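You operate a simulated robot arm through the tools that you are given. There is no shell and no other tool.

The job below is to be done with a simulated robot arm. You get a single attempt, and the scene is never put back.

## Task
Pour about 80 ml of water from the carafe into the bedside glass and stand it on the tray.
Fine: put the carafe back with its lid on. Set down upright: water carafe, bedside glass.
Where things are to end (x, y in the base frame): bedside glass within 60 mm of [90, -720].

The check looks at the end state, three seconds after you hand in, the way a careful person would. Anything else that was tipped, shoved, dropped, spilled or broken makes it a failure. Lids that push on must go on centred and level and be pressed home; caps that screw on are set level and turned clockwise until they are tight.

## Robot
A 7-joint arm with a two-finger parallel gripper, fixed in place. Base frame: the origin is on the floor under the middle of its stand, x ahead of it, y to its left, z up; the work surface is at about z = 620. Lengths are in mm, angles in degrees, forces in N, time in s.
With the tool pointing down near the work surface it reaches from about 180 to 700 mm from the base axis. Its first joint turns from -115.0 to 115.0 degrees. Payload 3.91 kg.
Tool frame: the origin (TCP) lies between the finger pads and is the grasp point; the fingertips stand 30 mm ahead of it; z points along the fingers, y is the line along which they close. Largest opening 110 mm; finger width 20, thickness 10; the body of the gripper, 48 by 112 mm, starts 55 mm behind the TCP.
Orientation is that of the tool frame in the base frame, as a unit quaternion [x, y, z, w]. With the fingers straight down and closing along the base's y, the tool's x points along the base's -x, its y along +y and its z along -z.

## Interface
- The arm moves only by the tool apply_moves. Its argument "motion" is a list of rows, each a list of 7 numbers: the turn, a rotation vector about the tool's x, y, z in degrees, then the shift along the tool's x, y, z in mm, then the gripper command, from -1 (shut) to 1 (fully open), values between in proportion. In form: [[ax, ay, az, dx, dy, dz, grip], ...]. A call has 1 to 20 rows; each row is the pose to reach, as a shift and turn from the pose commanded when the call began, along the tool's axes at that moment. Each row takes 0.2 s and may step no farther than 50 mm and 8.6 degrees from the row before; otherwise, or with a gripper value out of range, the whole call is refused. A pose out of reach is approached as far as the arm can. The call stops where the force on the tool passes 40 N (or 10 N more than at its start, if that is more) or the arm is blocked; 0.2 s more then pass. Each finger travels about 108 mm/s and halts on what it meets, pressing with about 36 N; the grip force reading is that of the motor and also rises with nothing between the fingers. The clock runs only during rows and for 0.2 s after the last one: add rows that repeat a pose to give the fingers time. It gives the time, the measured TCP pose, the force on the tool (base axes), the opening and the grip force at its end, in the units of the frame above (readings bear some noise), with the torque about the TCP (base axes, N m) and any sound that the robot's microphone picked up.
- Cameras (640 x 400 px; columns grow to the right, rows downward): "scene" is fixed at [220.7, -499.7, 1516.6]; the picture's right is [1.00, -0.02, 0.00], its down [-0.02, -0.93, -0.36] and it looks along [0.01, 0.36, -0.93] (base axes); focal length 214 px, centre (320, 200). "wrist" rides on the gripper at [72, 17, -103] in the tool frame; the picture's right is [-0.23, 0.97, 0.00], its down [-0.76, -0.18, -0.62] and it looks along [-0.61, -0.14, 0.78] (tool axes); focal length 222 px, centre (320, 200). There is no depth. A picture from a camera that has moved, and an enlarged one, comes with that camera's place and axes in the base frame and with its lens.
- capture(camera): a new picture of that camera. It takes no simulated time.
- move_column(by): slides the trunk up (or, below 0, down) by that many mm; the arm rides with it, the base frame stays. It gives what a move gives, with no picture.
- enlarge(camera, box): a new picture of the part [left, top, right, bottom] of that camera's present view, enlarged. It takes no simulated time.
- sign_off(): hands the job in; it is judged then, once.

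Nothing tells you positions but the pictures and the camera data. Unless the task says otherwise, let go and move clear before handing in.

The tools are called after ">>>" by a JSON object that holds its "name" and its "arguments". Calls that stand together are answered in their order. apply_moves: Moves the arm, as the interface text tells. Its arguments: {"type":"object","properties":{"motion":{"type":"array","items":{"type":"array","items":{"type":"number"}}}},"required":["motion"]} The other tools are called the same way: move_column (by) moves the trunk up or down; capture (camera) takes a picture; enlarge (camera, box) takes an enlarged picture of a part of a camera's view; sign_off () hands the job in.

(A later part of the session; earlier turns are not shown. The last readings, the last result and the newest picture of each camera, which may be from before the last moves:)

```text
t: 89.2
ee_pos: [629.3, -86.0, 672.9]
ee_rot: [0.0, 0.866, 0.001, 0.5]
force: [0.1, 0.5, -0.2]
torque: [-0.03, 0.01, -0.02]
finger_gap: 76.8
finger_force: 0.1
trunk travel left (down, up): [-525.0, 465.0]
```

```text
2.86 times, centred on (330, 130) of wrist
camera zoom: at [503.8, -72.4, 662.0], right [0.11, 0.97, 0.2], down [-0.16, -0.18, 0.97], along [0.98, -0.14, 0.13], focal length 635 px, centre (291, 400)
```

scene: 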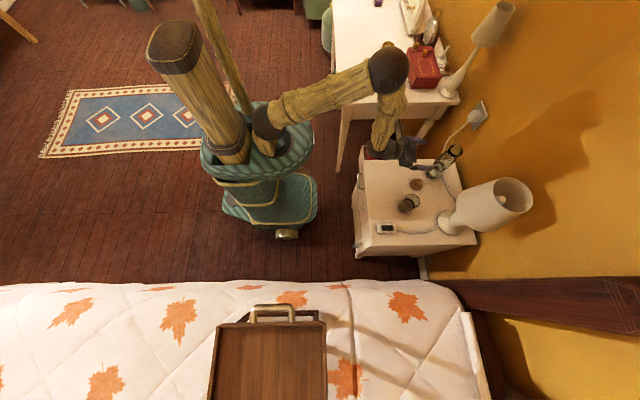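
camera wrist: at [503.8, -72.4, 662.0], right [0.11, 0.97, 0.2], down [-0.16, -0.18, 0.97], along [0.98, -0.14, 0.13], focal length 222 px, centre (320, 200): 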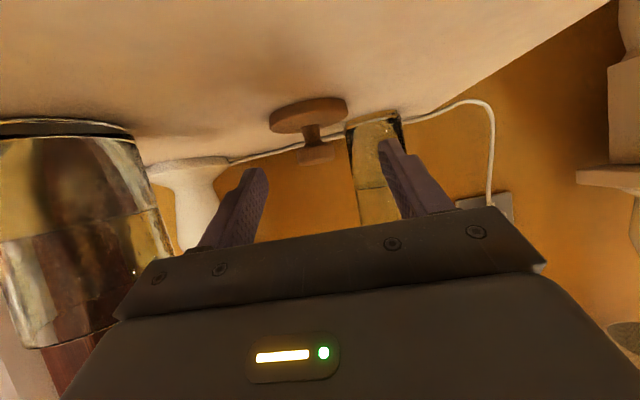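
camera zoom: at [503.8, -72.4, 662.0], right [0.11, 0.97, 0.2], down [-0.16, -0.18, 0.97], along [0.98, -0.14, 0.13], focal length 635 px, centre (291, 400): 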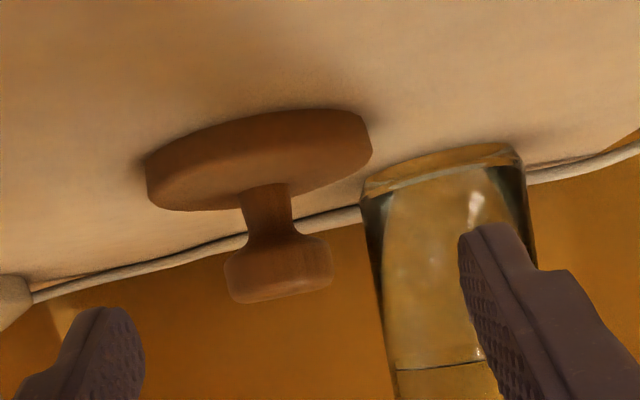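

The knob is 3 mm off-centre in y and 45 mm ahead. I'll correct and advance.

>>> {"name": "apply_moves", "arguments": {"motion": [[0, 0, 0, 0, -3.3, 10, 0.4], [0, 0, 0, 0, -3.3, 22, 0.4], [0, 0, 0, 0, -3.3, 31, 0.4], [0, 0, 0, 0, -3.3, 31, 0.4]]}}

>>> {"name": "enlarge", "arguments": {"camera": "wrist", "box": [230, 90, 430, 215]}}

>>> {"name": "apply_moves", "arguments": {"motion": [[0, 0, 0, 0, 0, 0, 0.4]]}}

```text
t: 90.2
ee_pos: [655.4, -92.1, 659.3]
ee_rot: [0.001, 0.866, 0.0, 0.5]
force: [-0.1, -0.4, 0.1]
torque: [-0.01, -0.02, -0.01]
finger_gap: 77.2
finger_force: 0.1
trunk travel left (down, up): [-525.0, 465.0]
```

```text
3.20 times, centred on (330, 152) of wrist
camera zoom: at [530.1, -77.2, 648.1], right [0.11, 0.97, 0.2], down [-0.16, -0.18, 0.97], along [0.98, -0.14, 0.13], focal length 711 px, centre (288, 352)
```

zoom: 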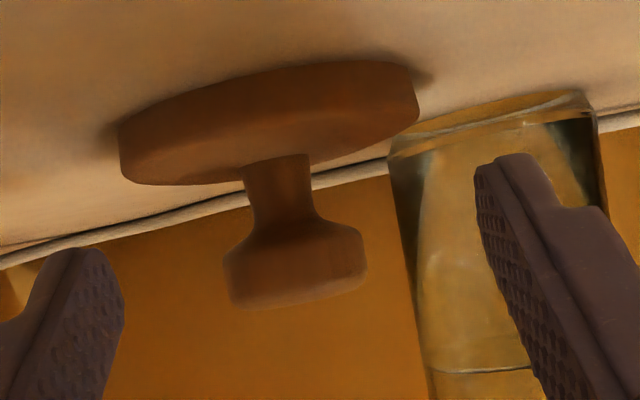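

```text
t: 90.6
ee_pos: [654.6, -92.4, 659.2]
ee_rot: [0.0, 0.866, 0.001, 0.499]
force: [0.8, 0.5, 0.3]
torque: [-0.01, 0.03, 0.0]
finger_gap: 77.1
finger_force: 0.1
trunk travel left (down, up): [-525.0, 465.0]
```

>>> {"name": "apply_moves", "arguments": {"motion": [[0, 0, 0, 0.4, 1.6, 3.3, 0.4], [0, 0, 0, 0.4, 1.6, 3.3, 0.4]]}}

>>> {"name": "enlarge", "arguments": {"camera": "wrist", "box": [230, 90, 430, 215]}}

```text
t: 91.2
ee_pos: [656.8, -89.6, 655.6]
ee_rot: [0.0, 0.866, 0.0, 0.5]
force: [0.2, 0.4, 0.5]
torque: [0.01, -0.02, -0.01]
finger_gap: 77.0
finger_force: 0.2
trunk travel left (down, up): [-525.0, 465.0]
```

```text
3.20 times, centred on (330, 152) of wrist
camera zoom: at [532.5, -75.4, 645.7], right [0.11, 0.97, 0.2], down [-0.16, -0.18, 0.97], along [0.98, -0.14, 0.13], focal length 711 px, centre (288, 352)
```

zoom: 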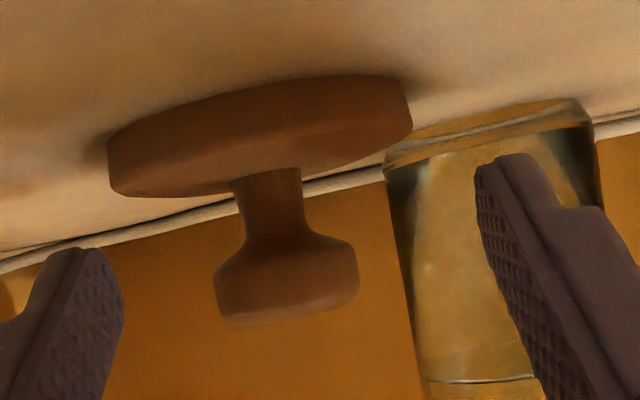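

The knob now sits in the same place between the fingers as in the first grasp. I'll close and lift.

>>> {"name": "apply_moves", "arguments": {"motion": [[0, 0, 0, 0, 0, 0, 0], [0, 0, 0, 0, 0, 0, -0.4], [0, 0, 0, 0, 0, 0, -0.7], [0, 0, 0, 0, 0, 0, -0.7]]}}

>>> {"name": "enlarge", "arguments": {"camera": "wrist", "box": [230, 90, 430, 215]}}

```text
t: 92.2
ee_pos: [657.4, -90.4, 656.5]
ee_rot: [-0.001, 0.866, 0.001, 0.501]
force: [0.6, 0.9, 1.3]
torque: [-0.03, 0.02, -0.01]
finger_gap: 23.8
finger_force: 35.9
trunk travel left (down, up): [-525.0, 465.0]
```

```text
3.20 times, centred on (330, 152) of wrist
camera zoom: at [532.3, -75.5, 645.8], right [0.11, 0.97, 0.2], down [-0.16, -0.18, 0.97], along [0.98, -0.14, 0.13], focal length 711 px, centre (288, 352)
```

zoom: 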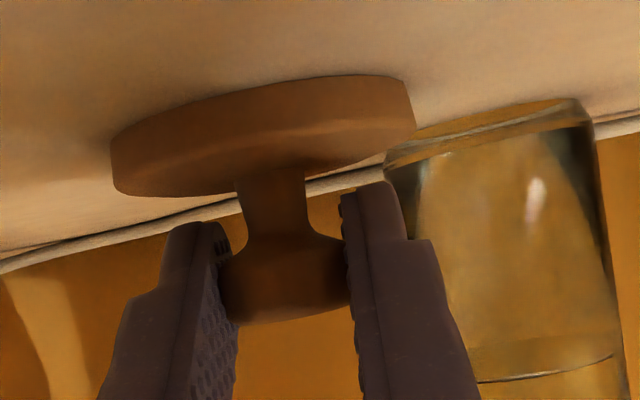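

>>> {"name": "apply_moves", "arguments": {"motion": [[0, 0, 0, -8.7, 0, -5, -0.7], [0, 0, 0, -30.3, 0, -17.5, -0.7], [0, 0, 0, -60.6, 0, -35, -0.7], [0, 0, 0, -95.3, 0, -55, -0.7], [0, 0, 0, -129.9, 0, -75, -0.7], [0, 0, 0, -164.5, 0, -95, -0.7], [0, 0, 0, -190.5, 0, -110, -0.7], [0, 0, 0, -203.5, 0, -117.5, -0.7], [0, 0, 0, -203.5, 0, -117.5, -0.7]]}}

>>> {"name": "capture", "arguments": {"camera": "wrist"}}

>>> {"name": "capture", "arguments": {"camera": "scene"}}

```text
t: 94.2
ee_pos: [656.4, -88.0, 890.7]
ee_rot: [0.0, 0.866, 0.0, 0.5]
force: [-0.3, -0.2, -1.0]
torque: [0.01, 0.02, 0.01]
finger_gap: 23.4
finger_force: 36.3
trunk travel left (down, up): [-525.0, 465.0]
```

```text
taken
camera wrist: at [531.0, -73.3, 879.3], right [0.11, 0.97, 0.2], down [-0.16, -0.18, 0.97], along [0.98, -0.14, 0.13], focal length 222 px, centre (320, 200)
```

wrist: 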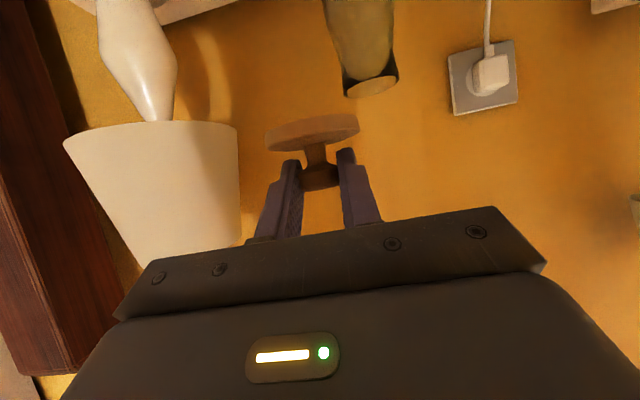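

```text
taken
```

scene: 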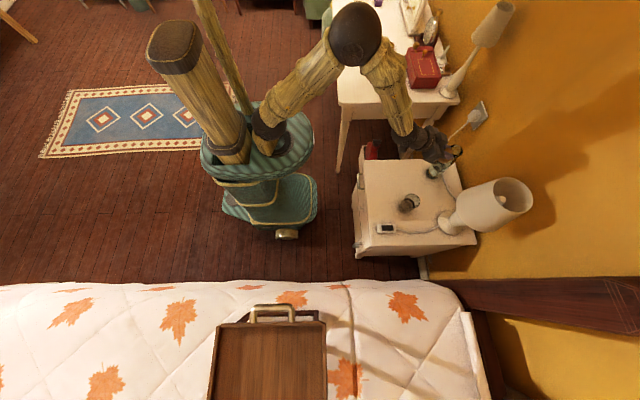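

I'll move the lid to about 22 mm above the carafe mouth and check the alignment in both cameras.

>>> {"name": "apply_moves", "arguments": {"motion": [[0, 0, 0, -10.6, 12.4, 18.3, -0.7], [0, 0, 0, -21.2, 24.8, 36.6, -0.7], [0, 0, 0, -31.7, 37.2, 55, -0.7], [0, 0, 0, -42.3, 49.6, 73.3, -0.7], [0, 0, 0, -29.3, 49.6, 80.8, -0.7], [0, 0, 0, -29.3, 49.6, 80.8, -0.7]]}}

>>> {"name": "apply_moves", "arguments": {"motion": [[0, 0, 0, 0, 0, 0, -0.7]]}}

>>> {"name": "apply_moves", "arguments": {"motion": [[0, 0, 0, 0, 0, 0, -0.7]]}}

>>> {"name": "enlarge", "arguments": {"camera": "wrist", "box": [230, 40, 430, 200]}}

>>> {"name": "enlarge", "arguments": {"camera": "scene", "box": [430, 130, 480, 180]}}

```text
t: 95.6
ee_pos: [743.2, -41.1, 875.1]
ee_rot: [0.0, 0.866, 0.001, 0.499]
force: [-0.4, 0.8, 0.0]
torque: [0.01, -0.03, 0.01]
finger_gap: 23.7
finger_force: 35.5
trunk travel left (down, up): [-525.0, 465.0]
```

```text
t: 96.0
ee_pos: [742.6, -40.3, 875.2]
ee_rot: [0.0, 0.866, 0.001, 0.5]
force: [0.2, 0.3, 0.2]
torque: [-0.03, -0.03, 0.01]
finger_gap: 23.7
finger_force: 36.2
trunk travel left (down, up): [-525.0, 465.0]
```

```text
t: 96.4
ee_pos: [742.4, -40.1, 876.0]
ee_rot: [0.0, 0.866, 0.001, 0.5]
force: [-0.3, -0.9, -0.4]
torque: [0.01, -0.02, -0.01]
finger_gap: 23.5
finger_force: 36.3
trunk travel left (down, up): [-525.0, 465.0]
```

```text
2.50 times, centred on (330, 120) of wrist
camera zoom: at [616.8, -25.5, 864.9], right [0.11, 0.97, 0.2], down [-0.16, -0.18, 0.97], along [0.98, -0.14, 0.13], focal length 555 px, centre (295, 400)
```

zoom: 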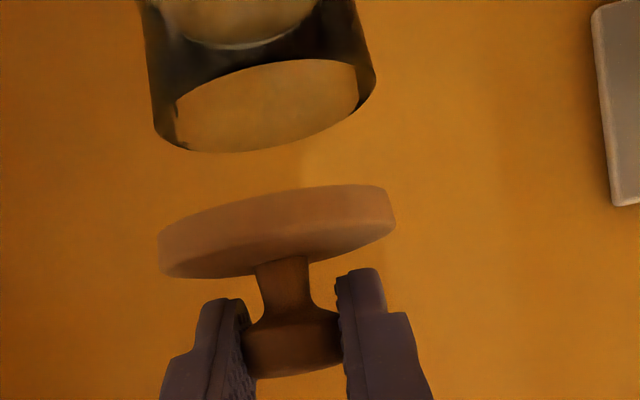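

```text
8.00 times, centred on (455, 155) of scene
camera zoom: at [220.7, -499.7, 1516.6], right [1.0, -0.02, 0.0], down [-0.02, -0.93, -0.36], along [0.01, 0.36, -0.93], focal length 1716 px, centre (-760, 560)
```

zoom: 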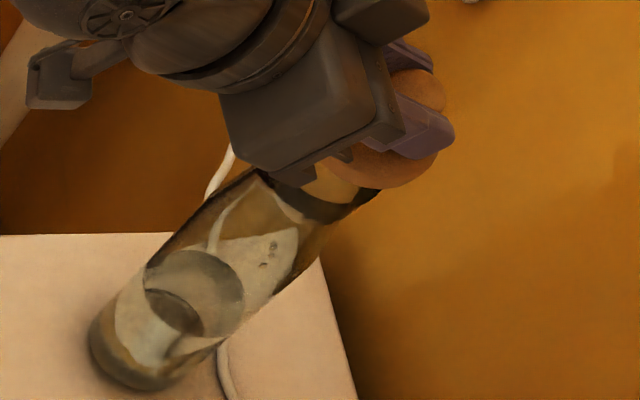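

The lid looks about 2–3 mm too far toward −y relative to the mouth. I'll correct by +2.3 mm and come down to just above the rim.

>>> {"name": "apply_moves", "arguments": {"motion": [[0, 0, 0, 0, 2.3, 0, -0.7], [0, 0, 0, 4.3, 2.3, 2.5, -0.7], [0, 0, 0, 8.7, 2.3, 5, -0.7], [0, 0, 0, 12.1, 2.3, 7, -0.7], [0, 0, 0, 12.1, 2.3, 7, -0.7]]}}

>>> {"name": "apply_moves", "arguments": {"motion": [[0, 0, 0, 0, 0, 0, -0.7]]}}

>>> {"name": "enlarge", "arguments": {"camera": "wrist", "box": [230, 60, 430, 200]}}

>>> {"name": "enlarge", "arguments": {"camera": "scene", "box": [435, 130, 475, 170]}}

```text
t: 97.6
ee_pos: [743.2, -39.5, 861.6]
ee_rot: [0.0, 0.866, 0.0, 0.5]
force: [0.1, -0.6, 0.6]
torque: [-0.02, -0.02, -0.01]
finger_gap: 23.6
finger_force: 36.1
trunk travel left (down, up): [-525.0, 465.0]
```

```text
t: 98.0
ee_pos: [742.8, -40.3, 861.9]
ee_rot: [0.001, 0.866, 0.0, 0.5]
force: [-0.4, 0.5, 0.3]
torque: [0.0, -0.03, -0.01]
finger_gap: 23.6
finger_force: 36.0
trunk travel left (down, up): [-525.0, 465.0]
```

```text
2.86 times, centred on (330, 130) of wrist
camera zoom: at [617.4, -24.1, 851.2], right [0.11, 0.97, 0.2], down [-0.16, -0.18, 0.97], along [0.98, -0.14, 0.13], focal length 635 px, centre (291, 400)
```

zoom: 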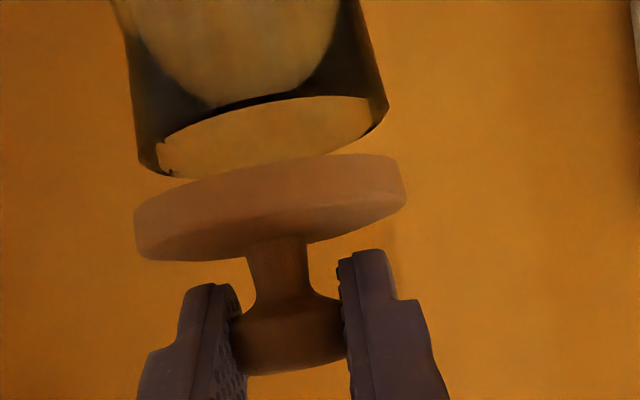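

```text
10.00 times, centred on (455, 150) of scene
camera zoom: at [220.7, -499.7, 1516.6], right [1.0, -0.02, 0.0], down [-0.02, -0.93, -0.36], along [0.01, 0.36, -0.93], focal length 2145 px, centre (-1030, 700)
```

zoom: 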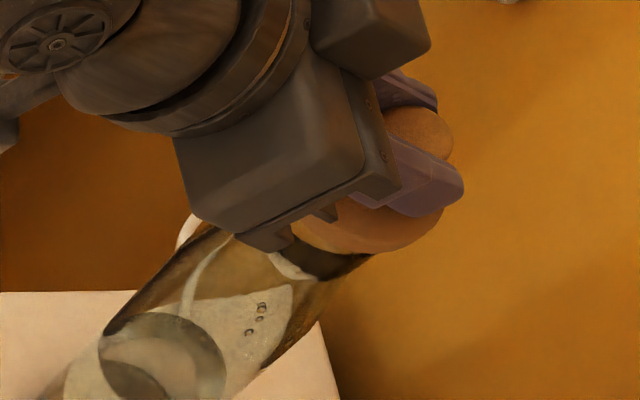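

>>> {"name": "enlarge", "arguments": {"camera": "scene", "box": [445, 140, 470, 165]}}

>>> {"name": "enlarge", "arguments": {"camera": "wrist", "box": [260, 80, 370, 160]}}

```text
16.00 times, centred on (458, 152) of scene
camera zoom: at [220.7, -499.7, 1516.6], right [1.0, -0.02, 0.0], down [-0.02, -0.93, -0.36], along [0.01, 0.36, -0.93], focal length 3432 px, centre (-1880, 960)
```

zoom: 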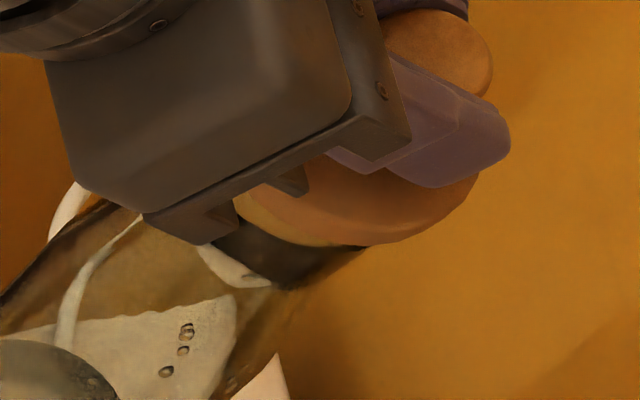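

```text
5.00 times, centred on (315, 120) of wrist
camera zoom: at [617.4, -24.1, 851.2], right [0.11, 0.97, 0.2], down [-0.16, -0.18, 0.97], along [0.98, -0.14, 0.13], focal length 1111 px, centre (345, 600)
```

zoom: 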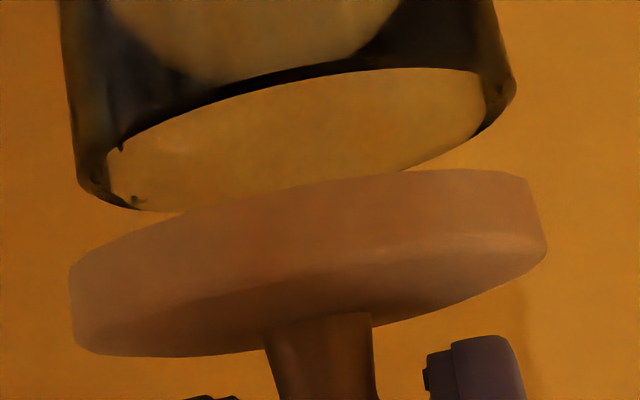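

From the zoomed views the lid needs about +1.9 mm in y and −1 mm in x. I'll apply that and lower by 5 mm.

>>> {"name": "apply_moves", "arguments": {"motion": [[0, 0, 0, 0.5, 1.9, -0.87, -0.7], [0, 0, 0, 2.7, 1.9, 0.4, -0.7], [0, 0, 0, 4.8, 1.9, 1.63, -0.7], [0, 0, 0, 4.8, 1.9, 1.63, -0.7], [0, 0, 0, 4.8, 1.9, 1.63, -0.7]]}}

>>> {"name": "enlarge", "arguments": {"camera": "wrist", "box": [260, 80, 370, 160]}}

>>> {"name": "enlarge", "arguments": {"camera": "scene", "box": [445, 140, 470, 165]}}

```text
t: 99.2
ee_pos: [742.1, -37.5, 858.1]
ee_rot: [0.001, 0.866, 0.0, 0.5]
force: [0.0, 0.4, 0.4]
torque: [0.03, 0.01, 0.02]
finger_gap: 23.6
finger_force: 35.6
trunk travel left (down, up): [-525.0, 465.0]
```

```text
5.00 times, centred on (315, 120) of wrist
camera zoom: at [616.1, -22.5, 847.0], right [0.11, 0.97, 0.2], down [-0.16, -0.18, 0.97], along [0.98, -0.14, 0.13], focal length 1111 px, centre (345, 600)
```

zoom: 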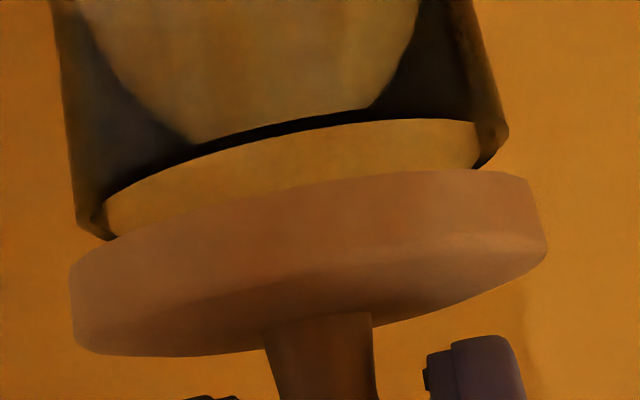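

```text
16.00 times, centred on (458, 152) of scene
camera zoom: at [220.7, -499.7, 1516.6], right [1.0, -0.02, 0.0], down [-0.02, -0.93, -0.36], along [0.01, 0.36, -0.93], focal length 3432 px, centre (-1880, 960)
```

zoom: 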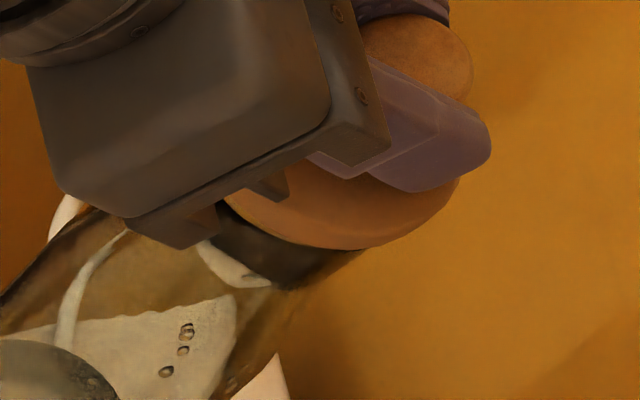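

Only about half a millimetre is left to correct, and there's a 6 mm gap to the rim. I'll lower further.

>>> {"name": "apply_moves", "arguments": {"motion": [[0, 0, 0, 1.3, 0.5, 0.75, -0.7], [0, 0, 0, 2.6, 0.5, 1.5, -0.7], [0, 0, 0, 3.9, 0.5, 2.25, -0.7], [0, 0, 0, 3.9, 0.5, 2.25, -0.7]]}}

>>> {"name": "enlarge", "arguments": {"camera": "wrist", "box": [260, 80, 370, 160]}}

>>> {"name": "enlarge", "arguments": {"camera": "scene", "box": [445, 140, 470, 165]}}

```text
t: 100.2
ee_pos: [741.4, -36.9, 851.9]
ee_rot: [0.0, 0.866, 0.001, 0.5]
force: [0.9, 0.0, 1.0]
torque: [-0.01, 0.0, -0.03]
finger_gap: 23.6
finger_force: 35.7
trunk travel left (down, up): [-525.0, 465.0]
```

```text
5.00 times, centred on (315, 120) of wrist
camera zoom: at [616.3, -21.3, 841.4], right [0.11, 0.97, 0.2], down [-0.16, -0.18, 0.97], along [0.98, -0.14, 0.13], focal length 1111 px, centre (345, 600)
```

zoom: 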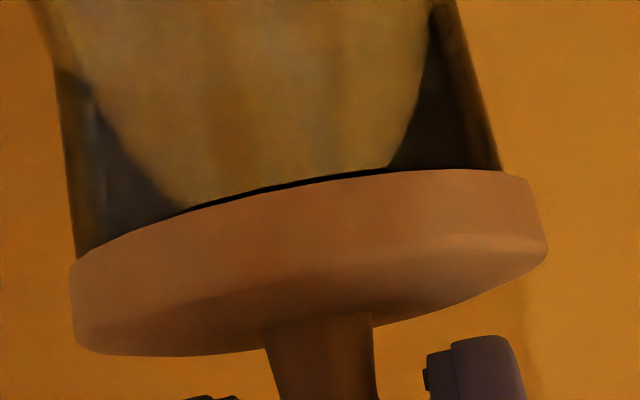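

```text
16.00 times, centred on (458, 152) of scene
camera zoom: at [220.7, -499.7, 1516.6], right [1.0, -0.02, 0.0], down [-0.02, -0.93, -0.36], along [0.01, 0.36, -0.93], focal length 3432 px, centre (-1880, 960)
```

zoom: 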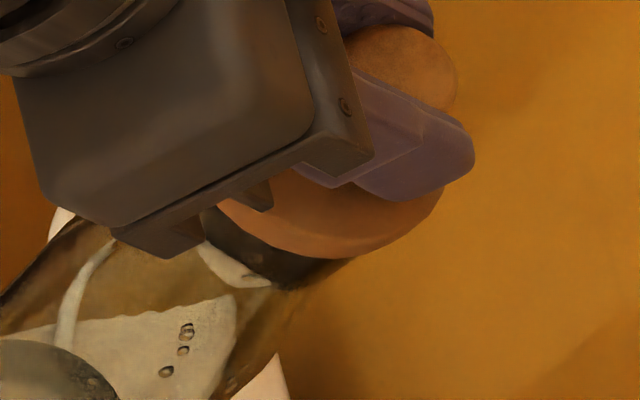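

The lid rests on the rim with the same left and right overhang as when it was originally seated. I'll press down gradually.

>>> {"name": "apply_moves", "arguments": {"motion": [[0, 0, 0, 0.87, 0, 0.5, -0.7], [0, 0, 0, 1.3, 0, 0.75, -0.7], [0, 0, 0, 1.3, 0, 0.75, -0.7]]}}

>>> {"name": "enlarge", "arguments": {"camera": "wrist", "box": [260, 80, 370, 160]}}

```text
t: 101.0
ee_pos: [741.7, -37.1, 852.5]
ee_rot: [0.0, 0.866, 0.001, 0.499]
force: [-0.8, 0.0, 0.9]
torque: [0.0, -0.03, -0.02]
finger_gap: 23.6
finger_force: 35.8
trunk travel left (down, up): [-525.0, 465.0]
```

```text
5.00 times, centred on (315, 120) of wrist
camera zoom: at [616.1, -21.9, 840.9], right [0.11, 0.97, 0.2], down [-0.16, -0.18, 0.97], along [0.98, -0.14, 0.14], focal length 1111 px, centre (345, 600)
```

zoom: 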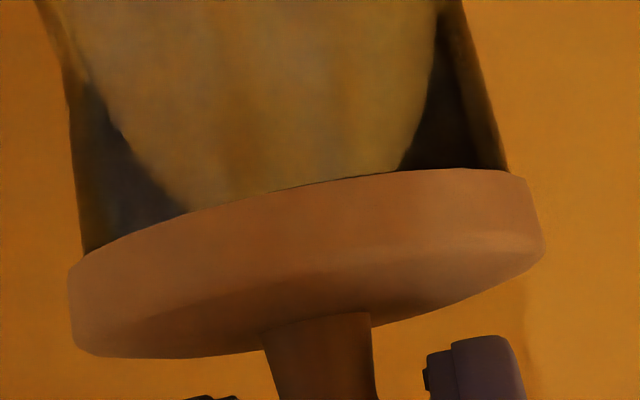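

>>> {"name": "apply_moves", "arguments": {"motion": [[0, 0, 0, 0.87, 0, 0.5, -0.7], [0, 0, 0, 0.87, 0, 0.5, -0.7]]}}

>>> {"name": "apply_moves", "arguments": {"motion": [[0, 0, 0, 0.87, 0, 0.5, -0.7], [0, 0, 0, 0.87, 0, 0.5, -0.7]]}}

>>> {"name": "enlarge", "arguments": {"camera": "wrist", "box": [260, 80, 370, 160]}}

```text
t: 101.6
ee_pos: [742.3, -36.7, 851.3]
ee_rot: [0.0, 0.865, 0.001, 0.501]
force: [0.2, -0.5, 6.1]
torque: [-0.02, 0.0, 0.0]
finger_gap: 23.5
finger_force: 36.0
trunk travel left (down, up): [-525.0, 465.0]
```

```text
t: 102.2
ee_pos: [741.6, -35.9, 851.6]
ee_rot: [0.001, 0.865, 0.0, 0.502]
force: [-1.9, 1.6, 15.6]
torque: [0.03, -0.1, -0.02]
finger_gap: 23.6
finger_force: 36.1
trunk travel left (down, up): [-525.0, 465.0]
```

```text
5.00 times, centred on (315, 120) of wrist
camera zoom: at [616.1, -21.8, 839.9], right [0.11, 0.97, 0.2], down [-0.16, -0.18, 0.97], along [0.98, -0.14, 0.14], focal length 1111 px, centre (345, 600)
```

zoom: 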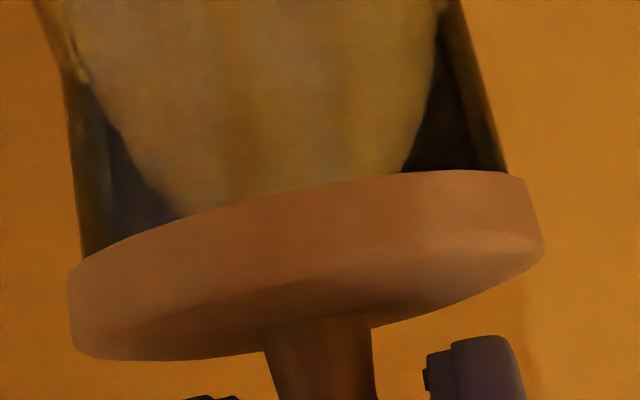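

>>> {"name": "apply_moves", "arguments": {"motion": [[0, 0, 0, 0.6, 0, 0.35, -0.7], [0, 0, 0, 0.6, 0, 0.35, -0.7]]}}

>>> {"name": "apply_moves", "arguments": {"motion": [[0, 0, 0, 0.6, 0, 0.35, -0.7], [0, 0, 0, 0.6, 0, 0.35, -0.7]]}}

>>> {"name": "enlarge", "arguments": {"camera": "wrist", "box": [260, 80, 370, 160]}}

```text
t: 102.8
ee_pos: [741.3, -37.1, 849.8]
ee_rot: [-0.001, 0.865, 0.002, 0.502]
force: [3.8, 0.8, 19.3]
torque: [0.02, -0.4, 0.0]
finger_gap: 23.5
finger_force: 36.0
trunk travel left (down, up): [-525.0, 465.0]
```

```text
t: 103.4
ee_pos: [741.4, -37.2, 851.4]
ee_rot: [0.001, 0.864, 0.0, 0.503]
force: [2.7, -1.2, 23.3]
torque: [-0.02, -0.35, 0.02]
finger_gap: 23.7
finger_force: 35.8
trunk travel left (down, up): [-525.0, 465.0]
```

```text
5.00 times, centred on (315, 120) of wrist
camera zoom: at [615.3, -21.7, 839.5], right [0.11, 0.97, 0.2], down [-0.16, -0.18, 0.97], along [0.98, -0.14, 0.14], focal length 1111 px, centre (345, 600)
```

zoom: 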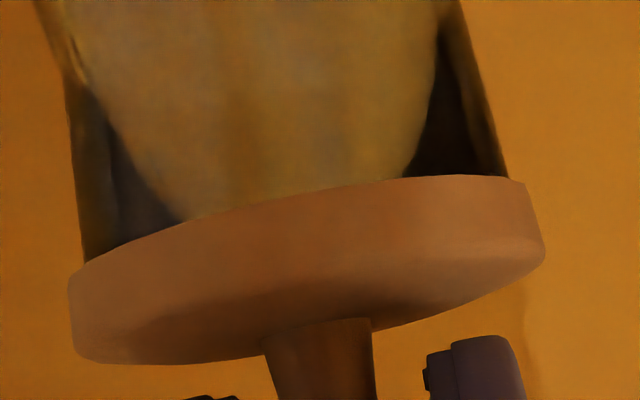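

>>> {"name": "apply_moves", "arguments": {"motion": [[0, 0, 0, 0.6, 0, 0.35, -0.7], [0, 0, 0, 0.6, 0, 0.35, -0.7]]}}

>>> {"name": "apply_moves", "arguments": {"motion": [[0, 0, 0, 0.6, 0, 0.35, -0.7], [0, 0, 0, 0.6, 0, 0.35, -0.7]]}}

>>> {"name": "enlarge", "arguments": {"camera": "wrist", "box": [260, 80, 370, 160]}}

```text
t: 104.0
ee_pos: [741.3, -38.2, 850.8]
ee_rot: [0.001, 0.865, 0.0, 0.503]
force: [0.8, -0.6, 26.3]
torque: [-0.04, -0.26, 0.0]
finger_gap: 23.3
finger_force: 36.0
trunk travel left (down, up): [-525.0, 465.0]
```

```text
t: 104.6
ee_pos: [742.0, -36.4, 850.1]
ee_rot: [0.0, 0.864, 0.001, 0.503]
force: [1.1, -1.5, 26.5]
torque: [0.02, -0.24, 0.0]
finger_gap: 23.6
finger_force: 36.3
trunk travel left (down, up): [-525.0, 465.0]
```

```text
5.00 times, centred on (315, 120) of wrist
camera zoom: at [615.5, -21.5, 838.5], right [0.11, 0.97, 0.2], down [-0.17, -0.18, 0.97], along [0.98, -0.14, 0.14], focal length 1111 px, centre (345, 600)
```

zoom: 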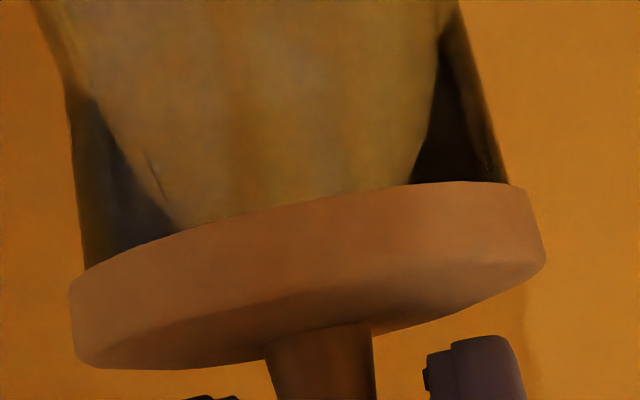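

The fingers slip on the knob at about 26 N, so pressing through the grip is limited. I'll ease off, let go, and press on top of the knob with closed fingers instead.

>>> {"name": "apply_moves", "arguments": {"motion": [[0, 0, 0, -1.3, 0, -0.75, -0.7], [0, 0, 0, -3, 0, -1.75, -0.7], [0, 0, 0, -3, 0, -1.75, -0.7]]}}

>>> {"name": "enlarge", "arguments": {"camera": "wrist", "box": [230, 70, 390, 180]}}

```text
t: 105.4
ee_pos: [742.4, -37.3, 850.0]
ee_rot: [0.0, 0.867, 0.0, 0.499]
force: [2.3, 0.9, 11.4]
torque: [0.03, -0.36, 0.01]
finger_gap: 23.5
finger_force: 35.9
trunk travel left (down, up): [-525.0, 465.0]
```

```text
3.64 times, centred on (310, 125) of wrist
camera zoom: at [615.4, -21.8, 839.6], right [0.11, 0.97, 0.2], down [-0.16, -0.18, 0.97], along [0.98, -0.14, 0.13], focal length 808 px, centre (356, 473)
```

zoom: 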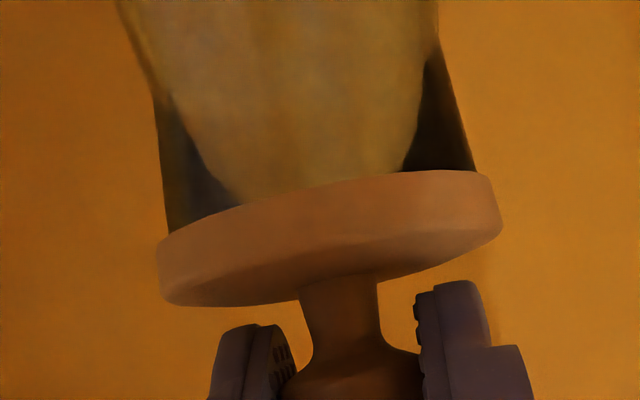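

>>> {"name": "apply_moves", "arguments": {"motion": [[0, 0, 0, -1.0, 0, -0.6, -0.7], [0, 0, 0, -1.0, 0, -0.6, -0.7]]}}

```text
t: 106.0
ee_pos: [740.8, -36.7, 850.3]
ee_rot: [0.001, 0.867, -0.001, 0.498]
force: [0.0, 0.2, -0.4]
torque: [0.0, 0.0, 0.02]
finger_gap: 23.3
finger_force: 35.8
trunk travel left (down, up): [-525.0, 465.0]
```

>>> {"name": "apply_moves", "arguments": {"motion": [[0, 0, 0, 0, 0, 0, -0.45], [0, 0, 0, 0, 0, 0, -0.45], [0, 0, 0, -1.7, 0, -1, -0.45], [0, 0, 0, -3, 0, -1.7, -0.3], [0, 0, 0, -3, 0, -1.7, 0.1], [0, 0, 0, -3, 0, -1.7, 0.4], [0, 0, 0, -3, 0, -1.7, 0.4]]}}

>>> {"name": "enlarge", "arguments": {"camera": "wrist", "box": [230, 70, 430, 215]}}

>>> {"name": "enlarge", "arguments": {"camera": "scene", "box": [435, 130, 475, 170]}}

```text
t: 107.6
ee_pos: [742.3, -38.4, 855.5]
ee_rot: [0.0, 0.866, 0.001, 0.5]
force: [-0.1, 0.3, -0.2]
torque: [-0.03, 0.0, -0.04]
finger_gap: 77.3
finger_force: 0.0
trunk travel left (down, up): [-525.0, 465.0]
heard: snap
```

```text
2.76 times, centred on (330, 142) of wrist
camera zoom: at [616.4, -22.7, 845.0], right [0.11, 0.97, 0.2], down [-0.16, -0.18, 0.97], along [0.98, -0.14, 0.13], focal length 613 px, centre (292, 359)
```

zoom: 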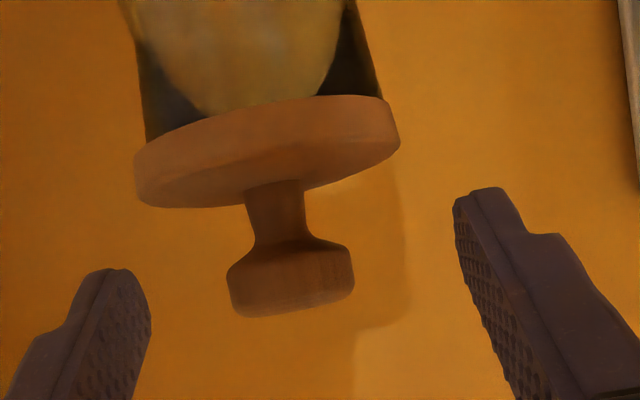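

```text
10.00 times, centred on (455, 150) of scene
camera zoom: at [220.7, -499.7, 1516.6], right [1.0, -0.02, 0.0], down [-0.02, -0.93, -0.36], along [0.01, 0.36, -0.93], focal length 2145 px, centre (-1030, 700)
```

zoom: 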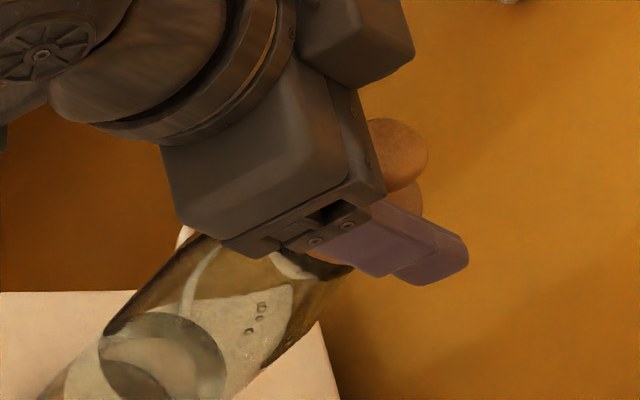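

I heard a snap as the fingers opened, and it may have lifted the lid slightly. I'll back away and look closely at how it sits.

>>> {"name": "apply_moves", "arguments": {"motion": [[0, 0, 0, 0, 0, -20, 0.4], [0, 0, 0, 0, 0, -50, 0.4], [0, 0, 0, 0, 0, -50, 0.4]]}}

>>> {"name": "enlarge", "arguments": {"camera": "wrist", "box": [270, 70, 370, 150]}}

>>> {"name": "enlarge", "arguments": {"camera": "scene", "box": [435, 130, 475, 170]}}

```text
t: 108.4
ee_pos: [698.2, -37.8, 879.2]
ee_rot: [0.0, 0.866, 0.0, 0.5]
force: [-1.0, -0.4, 0.3]
torque: [-0.01, 0.0, -0.02]
finger_gap: 77.0
finger_force: 0.1
trunk travel left (down, up): [-525.0, 465.0]
```

```text
5.00 times, centred on (320, 110) of wrist
camera zoom: at [572.0, -22.3, 869.0], right [0.11, 0.97, 0.2], down [-0.16, -0.18, 0.97], along [0.98, -0.14, 0.13], focal length 1111 px, centre (320, 650)
```

zoom: 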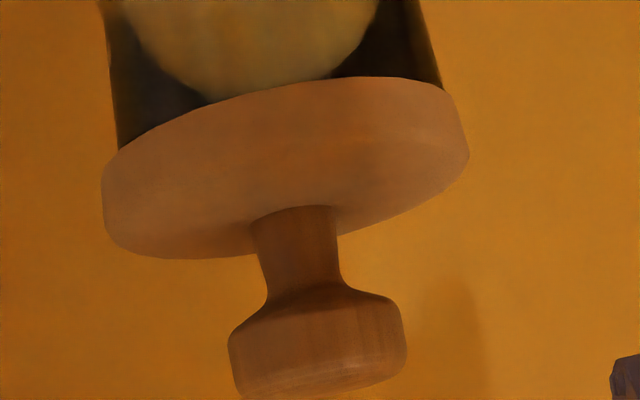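

```text
10.00 times, centred on (455, 150) of scene
camera zoom: at [220.7, -499.7, 1516.6], right [1.0, -0.02, 0.0], down [-0.02, -0.93, -0.36], along [0.01, 0.36, -0.93], focal length 2145 px, centre (-1030, 700)
```

zoom: 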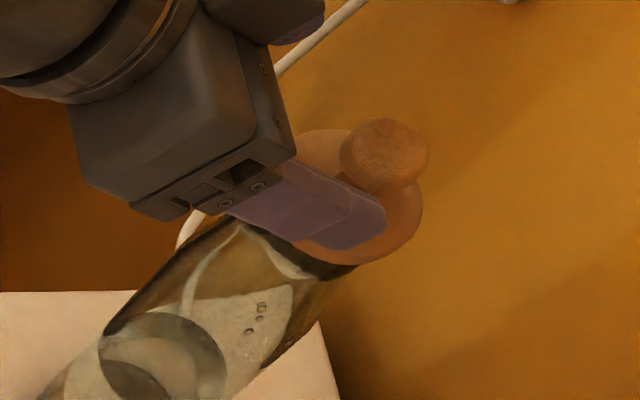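

The lid looks flush and level, with the knob at its original height (z ≈ 846). To be sure it's home, I'll close the fingers and press on top of the knob. First I'll rise and tilt to 35°.

>>> {"name": "apply_moves", "arguments": {"motion": [[0, 0, 0, -11.3, 0, -6, 0], [0, 6.25, 0, -22.6, -0.3, -12, -0.5], [0, 12.5, 0, -33.9, -0.5, -18, -1], [0, 18.75, 0, -45.2, -0.7, -23.8, -1], [0, 25, 0, -45.2, -0.7, -23.8, -1], [0, 25, 0, -45.2, -0.7, -23.8, -1]]}}

>>> {"name": "capture", "arguments": {"camera": "wrist"}}

>>> {"name": "enlarge", "arguments": {"camera": "scene", "box": [430, 130, 480, 180]}}

```text
t: 109.8
ee_pos: [699.6, -37.8, 931.5]
ee_rot: [0.001, 0.954, 0.0, 0.3]
force: [-0.3, 0.0, 0.0]
torque: [0.01, -0.02, 0.02]
finger_gap: 0.0
finger_force: 36.0
trunk travel left (down, up): [-525.0, 465.0]
```

```text
taken
camera wrist: at [581.5, -22.8, 975.4], right [0.19, 0.97, 0.13], down [0.27, -0.18, 0.95], along [0.95, -0.14, -0.29], focal length 222 px, centre (320, 200)
```

wrist: 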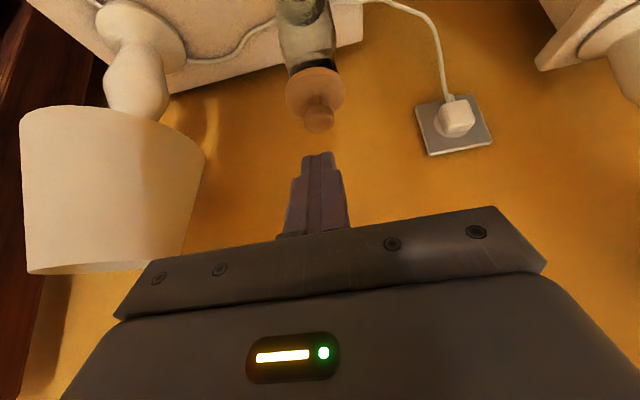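

```text
8.00 times, centred on (455, 155) of scene
camera zoom: at [220.7, -499.7, 1516.6], right [1.0, -0.02, 0.0], down [-0.02, -0.93, -0.36], along [0.01, 0.36, -0.93], focal length 1716 px, centre (-760, 560)
```

zoom: 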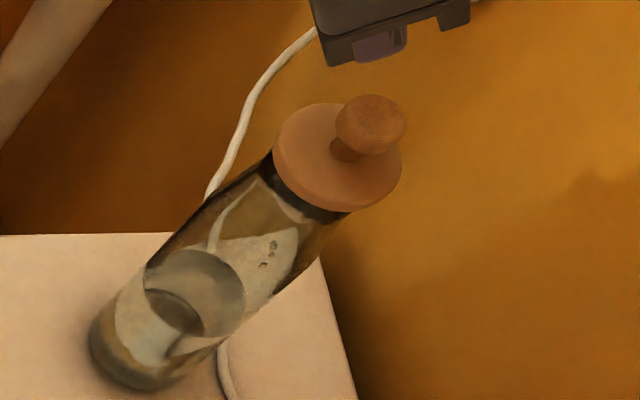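

The lid sits centred on the carafe. I'll move the closed fingertips above the knob.

>>> {"name": "apply_moves", "arguments": {"motion": [[0, 0, 0, -12, 0, 12, -1], [0, 0, 0, -24, -0.5, 24, -1], [0, 0, 0, -22, -0.7, 40, -1], [0, 0, 0, -20.4, -0.7, 49.1, -1], [0, 0, 0, -20.4, -0.7, 49.1, -1]]}}

>>> {"name": "enlarge", "arguments": {"camera": "wrist", "box": [250, 60, 390, 240]}}

>>> {"name": "enlarge", "arguments": {"camera": "scene", "box": [430, 120, 480, 170]}}

```text
t: 111.0
ee_pos: [746.0, -38.5, 902.0]
ee_rot: [0.001, 0.954, 0.0, 0.301]
force: [-0.2, 0.5, 0.4]
torque: [0.03, 0.0, -0.01]
finger_gap: 0.0
finger_force: 36.3
trunk travel left (down, up): [-525.0, 465.0]
```

```text
2.22 times, centred on (320, 150) of wrist
camera zoom: at [627.2, -23.7, 945.5], right [0.19, 0.97, 0.13], down [0.27, -0.18, 0.95], along [0.95, -0.14, -0.29], focal length 494 px, centre (320, 311)
```

zoom: 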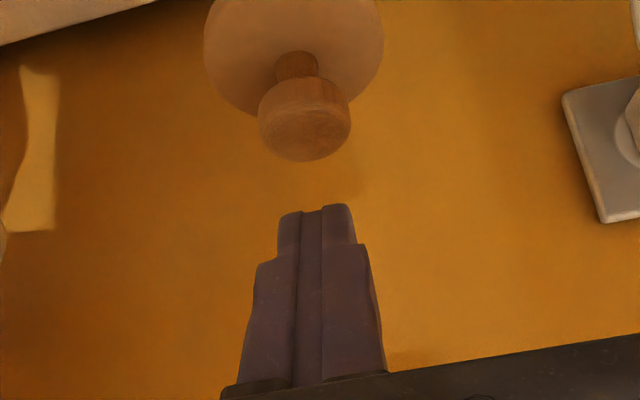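

```text
8.00 times, centred on (455, 145) of scene
camera zoom: at [220.7, -499.7, 1516.6], right [1.0, -0.02, 0.0], down [-0.02, -0.93, -0.36], along [0.01, 0.36, -0.93], focal length 1716 px, centre (-760, 640)
```

zoom: 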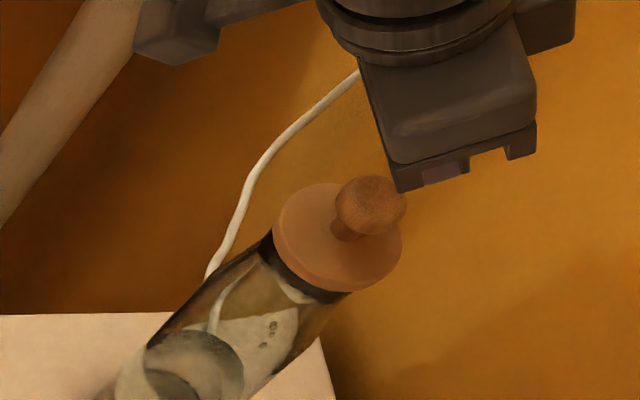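

>>> {"name": "apply_moves", "arguments": {"motion": [[0, 0, 0, 4, -0.7, 3.6, -1], [0, 0, 0, 8, -0.7, 8.5, -1], [0, 0, 0, 12, -0.7, 13.6, -1], [0, 0, 0, 12, -0.7, 13.6, -1]]}}

>>> {"name": "enlarge", "arguments": {"camera": "wrist", "box": [250, 60, 390, 240]}}

```text
t: 112.0
ee_pos: [743.2, -39.0, 885.0]
ee_rot: [0.002, 0.954, 0.0, 0.3]
force: [0.7, -0.5, 0.1]
torque: [-0.01, -0.03, 0.0]
finger_gap: 0.3
finger_force: 35.7
trunk travel left (down, up): [-525.0, 465.0]
```

```text
2.22 times, centred on (320, 150) of wrist
camera zoom: at [624.2, -24.7, 928.0], right [0.19, 0.97, 0.13], down [0.27, -0.18, 0.95], along [0.95, -0.14, -0.29], focal length 494 px, centre (320, 311)
```

zoom: 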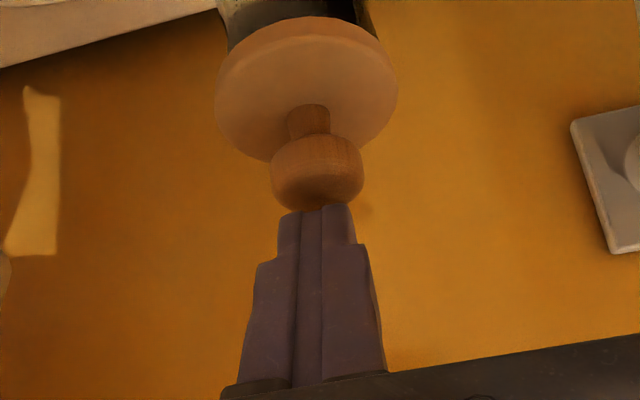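

>>> {"name": "apply_moves", "arguments": {"motion": [[0, 0, 0, 0.57, 0, 0.82, -1], [0, 0, 0, 1.15, 0, 1.64, -1], [0, 0, 0, 1.72, 0, 2.46, -1], [0, 0, 0, 1.72, 0, 2.46, -1]]}}

>>> {"name": "apply_moves", "arguments": {"motion": [[0, 0, 0, 0.57, 0, 0.82, -1], [0, 0, 0, 0.57, 0, 0.82, -1]]}}

```text
t: 113.0
ee_pos: [744.7, -40.0, 883.5]
ee_rot: [0.001, 0.953, 0.001, 0.302]
force: [-0.8, -0.3, 4.7]
torque: [-0.04, -0.02, -0.01]
finger_gap: 0.0
finger_force: 36.2
trunk travel left (down, up): [-525.0, 465.0]
```

```text
t: 113.6
ee_pos: [743.7, -39.5, 882.3]
ee_rot: [0.001, 0.953, 0.0, 0.302]
force: [-0.5, 0.1, 7.5]
torque: [0.02, -0.06, -0.01]
finger_gap: 0.1
finger_force: 35.6
trunk travel left (down, up): [-525.0, 465.0]
```

>>> {"name": "apply_moves", "arguments": {"motion": [[0, 0, 0, 0.57, 0, 0.82, -1], [0, 0, 0, 1.15, 0, 1.64, -1], [0, 0, 0, 1.15, 0, 1.64, -1]]}}

>>> {"name": "apply_moves", "arguments": {"motion": [[0, 0, 0, 0.57, 0, 0.82, -1], [0, 0, 0, 1.15, 0, 1.64, -1], [0, 0, 0, 1.15, 0, 1.64, -1]]}}

>>> {"name": "enlarge", "arguments": {"camera": "wrist", "box": [250, 60, 390, 240]}}

```text
t: 114.4
ee_pos: [742.1, -39.9, 882.1]
ee_rot: [0.001, 0.953, 0.0, 0.304]
force: [2.8, -0.8, 21.6]
torque: [-0.07, -0.27, -0.02]
finger_gap: 0.0
finger_force: 36.1
trunk travel left (down, up): [-525.0, 465.0]
```

```text
t: 115.2
ee_pos: [744.5, -40.0, 881.8]
ee_rot: [0.0, 0.952, 0.0, 0.305]
force: [2.9, 0.0, 31.5]
torque: [0.0, -0.36, -0.03]
finger_gap: 0.2
finger_force: 35.6
trunk travel left (down, up): [-525.0, 465.0]
```

```text
2.22 times, centred on (320, 150) of wrist
camera zoom: at [623.9, -24.8, 924.2], right [0.19, 0.97, 0.13], down [0.26, -0.18, 0.95], along [0.95, -0.14, -0.28], focal length 494 px, centre (320, 311)
```

zoom: 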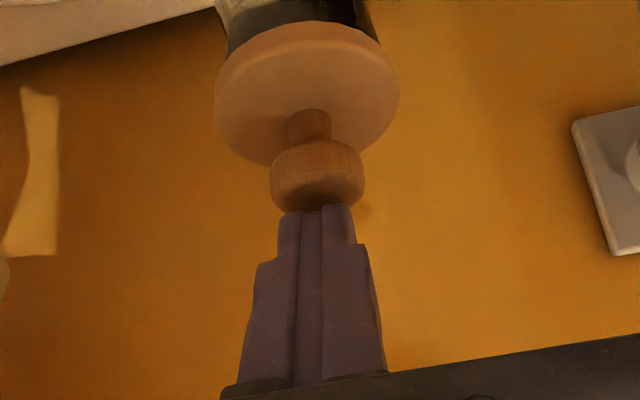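

No further movement at 31 N. I'll press a little harder and hold briefly.

>>> {"name": "apply_moves", "arguments": {"motion": [[0, 0, 0, 0.4, 0, 0.57, -1], [0, 0, 0, 0.4, 0, 0.57, -1], [0, 0, 0, 0.4, 0, 0.57, -1]]}}

>>> {"name": "enlarge", "arguments": {"camera": "scene", "box": [430, 120, 480, 170]}}

```text
t: 116.0
ee_pos: [742.9, -39.8, 881.2]
ee_rot: [0.001, 0.952, -0.001, 0.305]
force: [1.4, -1.6, 33.5]
torque: [-0.02, -0.38, -0.03]
finger_gap: 0.3
finger_force: 36.2
trunk travel left (down, up): [-525.0, 465.0]
```

```text
8.00 times, centred on (455, 145) of scene
camera zoom: at [220.7, -499.7, 1516.6], right [1.0, -0.02, 0.0], down [-0.02, -0.93, -0.36], along [0.01, 0.36, -0.93], focal length 1716 px, centre (-760, 640)
```

zoom: 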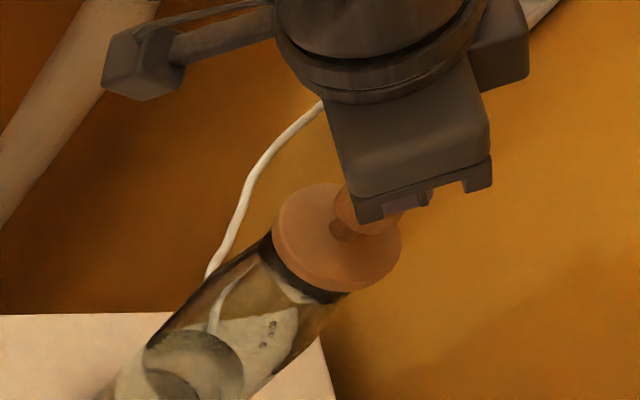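

>>> {"name": "apply_moves", "arguments": {"motion": [[0, 0, 0, 0.4, 0, 0.57, -1], [0, 0, 0, 0.4, 0, 0.57, -1]]}}

```text
t: 116.6
ee_pos: [743.4, -38.6, 882.2]
ee_rot: [0.001, 0.952, 0.0, 0.307]
force: [0.3, -1.6, 35.2]
torque: [-0.05, -0.34, 0.0]
finger_gap: 0.1
finger_force: 35.6
trunk travel left (down, up): [-525.0, 465.0]
```

Pressed at 35 N with no further travel. Now I'll do a gentle pull test: go back to the knob, grip it and lift by fractions of a millimetre to see whether the lid resists.

>>> {"name": "apply_moves", "arguments": {"motion": [[0, 0, 0, -8.6, 0, -12.3, -1], [0, 0, 0, -17.2, 0, -24.6, -1], [0, 0, 0, 3.3, 0, -39, -1], [0, 0, 0, 23.7, 0, -53.3, -1], [0, -6.25, 0, 23.7, 0, -53.3, -0.5], [0, -12.5, 0, 23.7, 0, -53.3, 0], [0, -18.75, 0, 23.7, 0, -53.3, 0.4], [0, -25, 0, 23.7, 0, -53.3, 0.4], [0, -25, 0, 23.7, 0, -53.3, 0.4]]}}

>>> {"name": "enlarge", "arguments": {"camera": "wrist", "box": [260, 60, 400, 180]}}

>>> {"name": "enlarge", "arguments": {"camera": "scene", "box": [430, 130, 480, 180]}}

```text
t: 118.6
ee_pos: [692.3, -38.3, 904.1]
ee_rot: [0.001, 0.867, 0.0, 0.499]
force: [0.1, 0.3, 0.1]
torque: [0.04, 0.0, 0.01]
finger_gap: 76.9
finger_force: 0.0
trunk travel left (down, up): [-525.0, 465.0]
```

```text
3.33 times, centred on (330, 120) of wrist
camera zoom: at [567.1, -24.0, 894.1], right [0.11, 0.97, 0.2], down [-0.16, -0.18, 0.97], along [0.98, -0.14, 0.14], focal length 740 px, centre (287, 467)
```

zoom: 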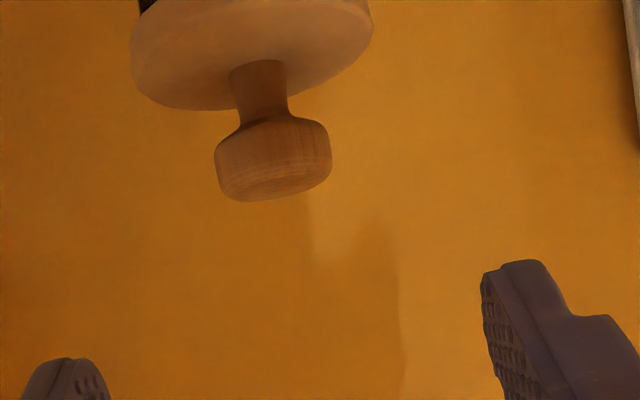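

```text
8.00 times, centred on (455, 155) of scene
camera zoom: at [220.7, -499.7, 1516.6], right [1.0, -0.02, 0.0], down [-0.02, -0.93, -0.36], along [0.01, 0.36, -0.93], focal length 1716 px, centre (-760, 560)
```

zoom: 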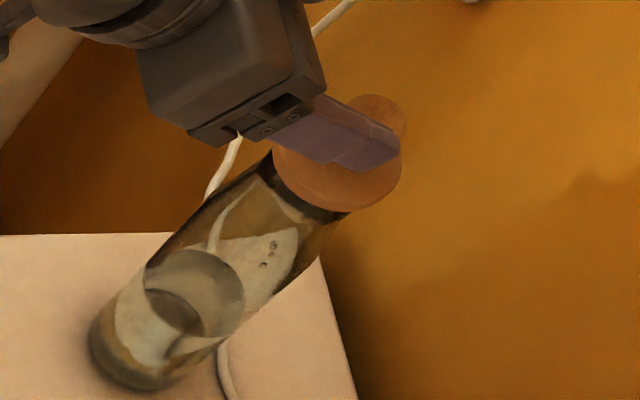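

>>> {"name": "apply_moves", "arguments": {"motion": [[0, 0, 0, 10, 0.6, 8, 0.4], [0, 0, 0, 20.5, 1.2, 20, 0.4], [0, 0, 0, 20.5, 1.2, 45, 0.4], [0, 0, 0, 20.5, 1.2, 60, 0.4], [0, 0, 0, 20.5, 1.2, 60, 0.4]]}}

>>> {"name": "enlarge", "arguments": {"camera": "wrist", "box": [230, 90, 430, 215]}}

```text
t: 119.8
ee_pos: [736.8, -36.9, 857.7]
ee_rot: [0.0, 0.866, 0.0, 0.501]
force: [-0.2, -1.7, 0.1]
torque: [0.01, 0.01, 0.01]
finger_gap: 77.2
finger_force: 0.0
trunk travel left (down, up): [-525.0, 465.0]
```

```text
3.20 times, centred on (330, 152) of wrist
camera zoom: at [610.5, -22.1, 847.4], right [0.11, 0.97, 0.2], down [-0.16, -0.18, 0.97], along [0.98, -0.14, 0.13], focal length 711 px, centre (288, 352)
```

zoom: 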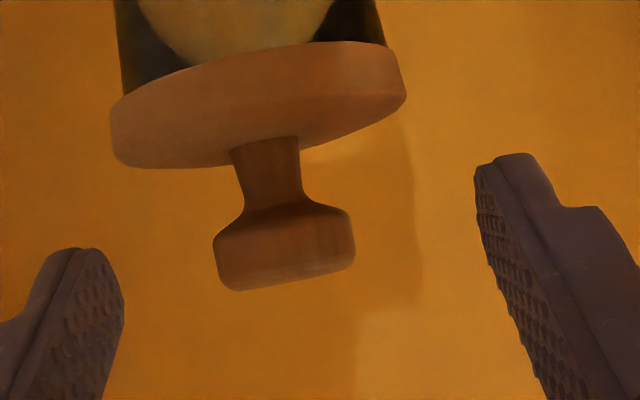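

>>> {"name": "apply_moves", "arguments": {"motion": [[0, 0, 0, 0.8, 0, 3.5, 0.4], [0, 0, 0, 1.5, 0, 7, 0.4], [0, 0, 0, 1.5, 0, 7, 0.4]]}}

>>> {"name": "enlarge", "arguments": {"camera": "wrist", "box": [230, 90, 430, 215]}}

```text
t: 120.6
ee_pos: [741.0, -36.9, 852.4]
ee_rot: [0.001, 0.866, 0.0, 0.5]
force: [-0.1, 0.2, 0.4]
torque: [0.0, 0.02, -0.03]
finger_gap: 77.2
finger_force: 0.1
trunk travel left (down, up): [-525.0, 465.0]
```

```text
3.20 times, centred on (330, 152) of wrist
camera zoom: at [615.4, -21.7, 842.4], right [0.11, 0.97, 0.2], down [-0.16, -0.18, 0.97], along [0.98, -0.14, 0.13], focal length 711 px, centre (288, 352)
```

zoom: 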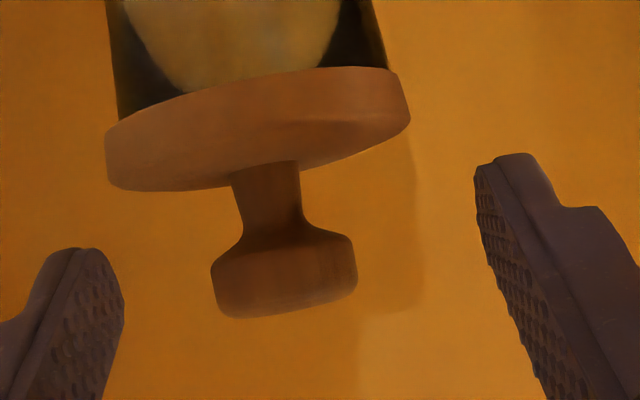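

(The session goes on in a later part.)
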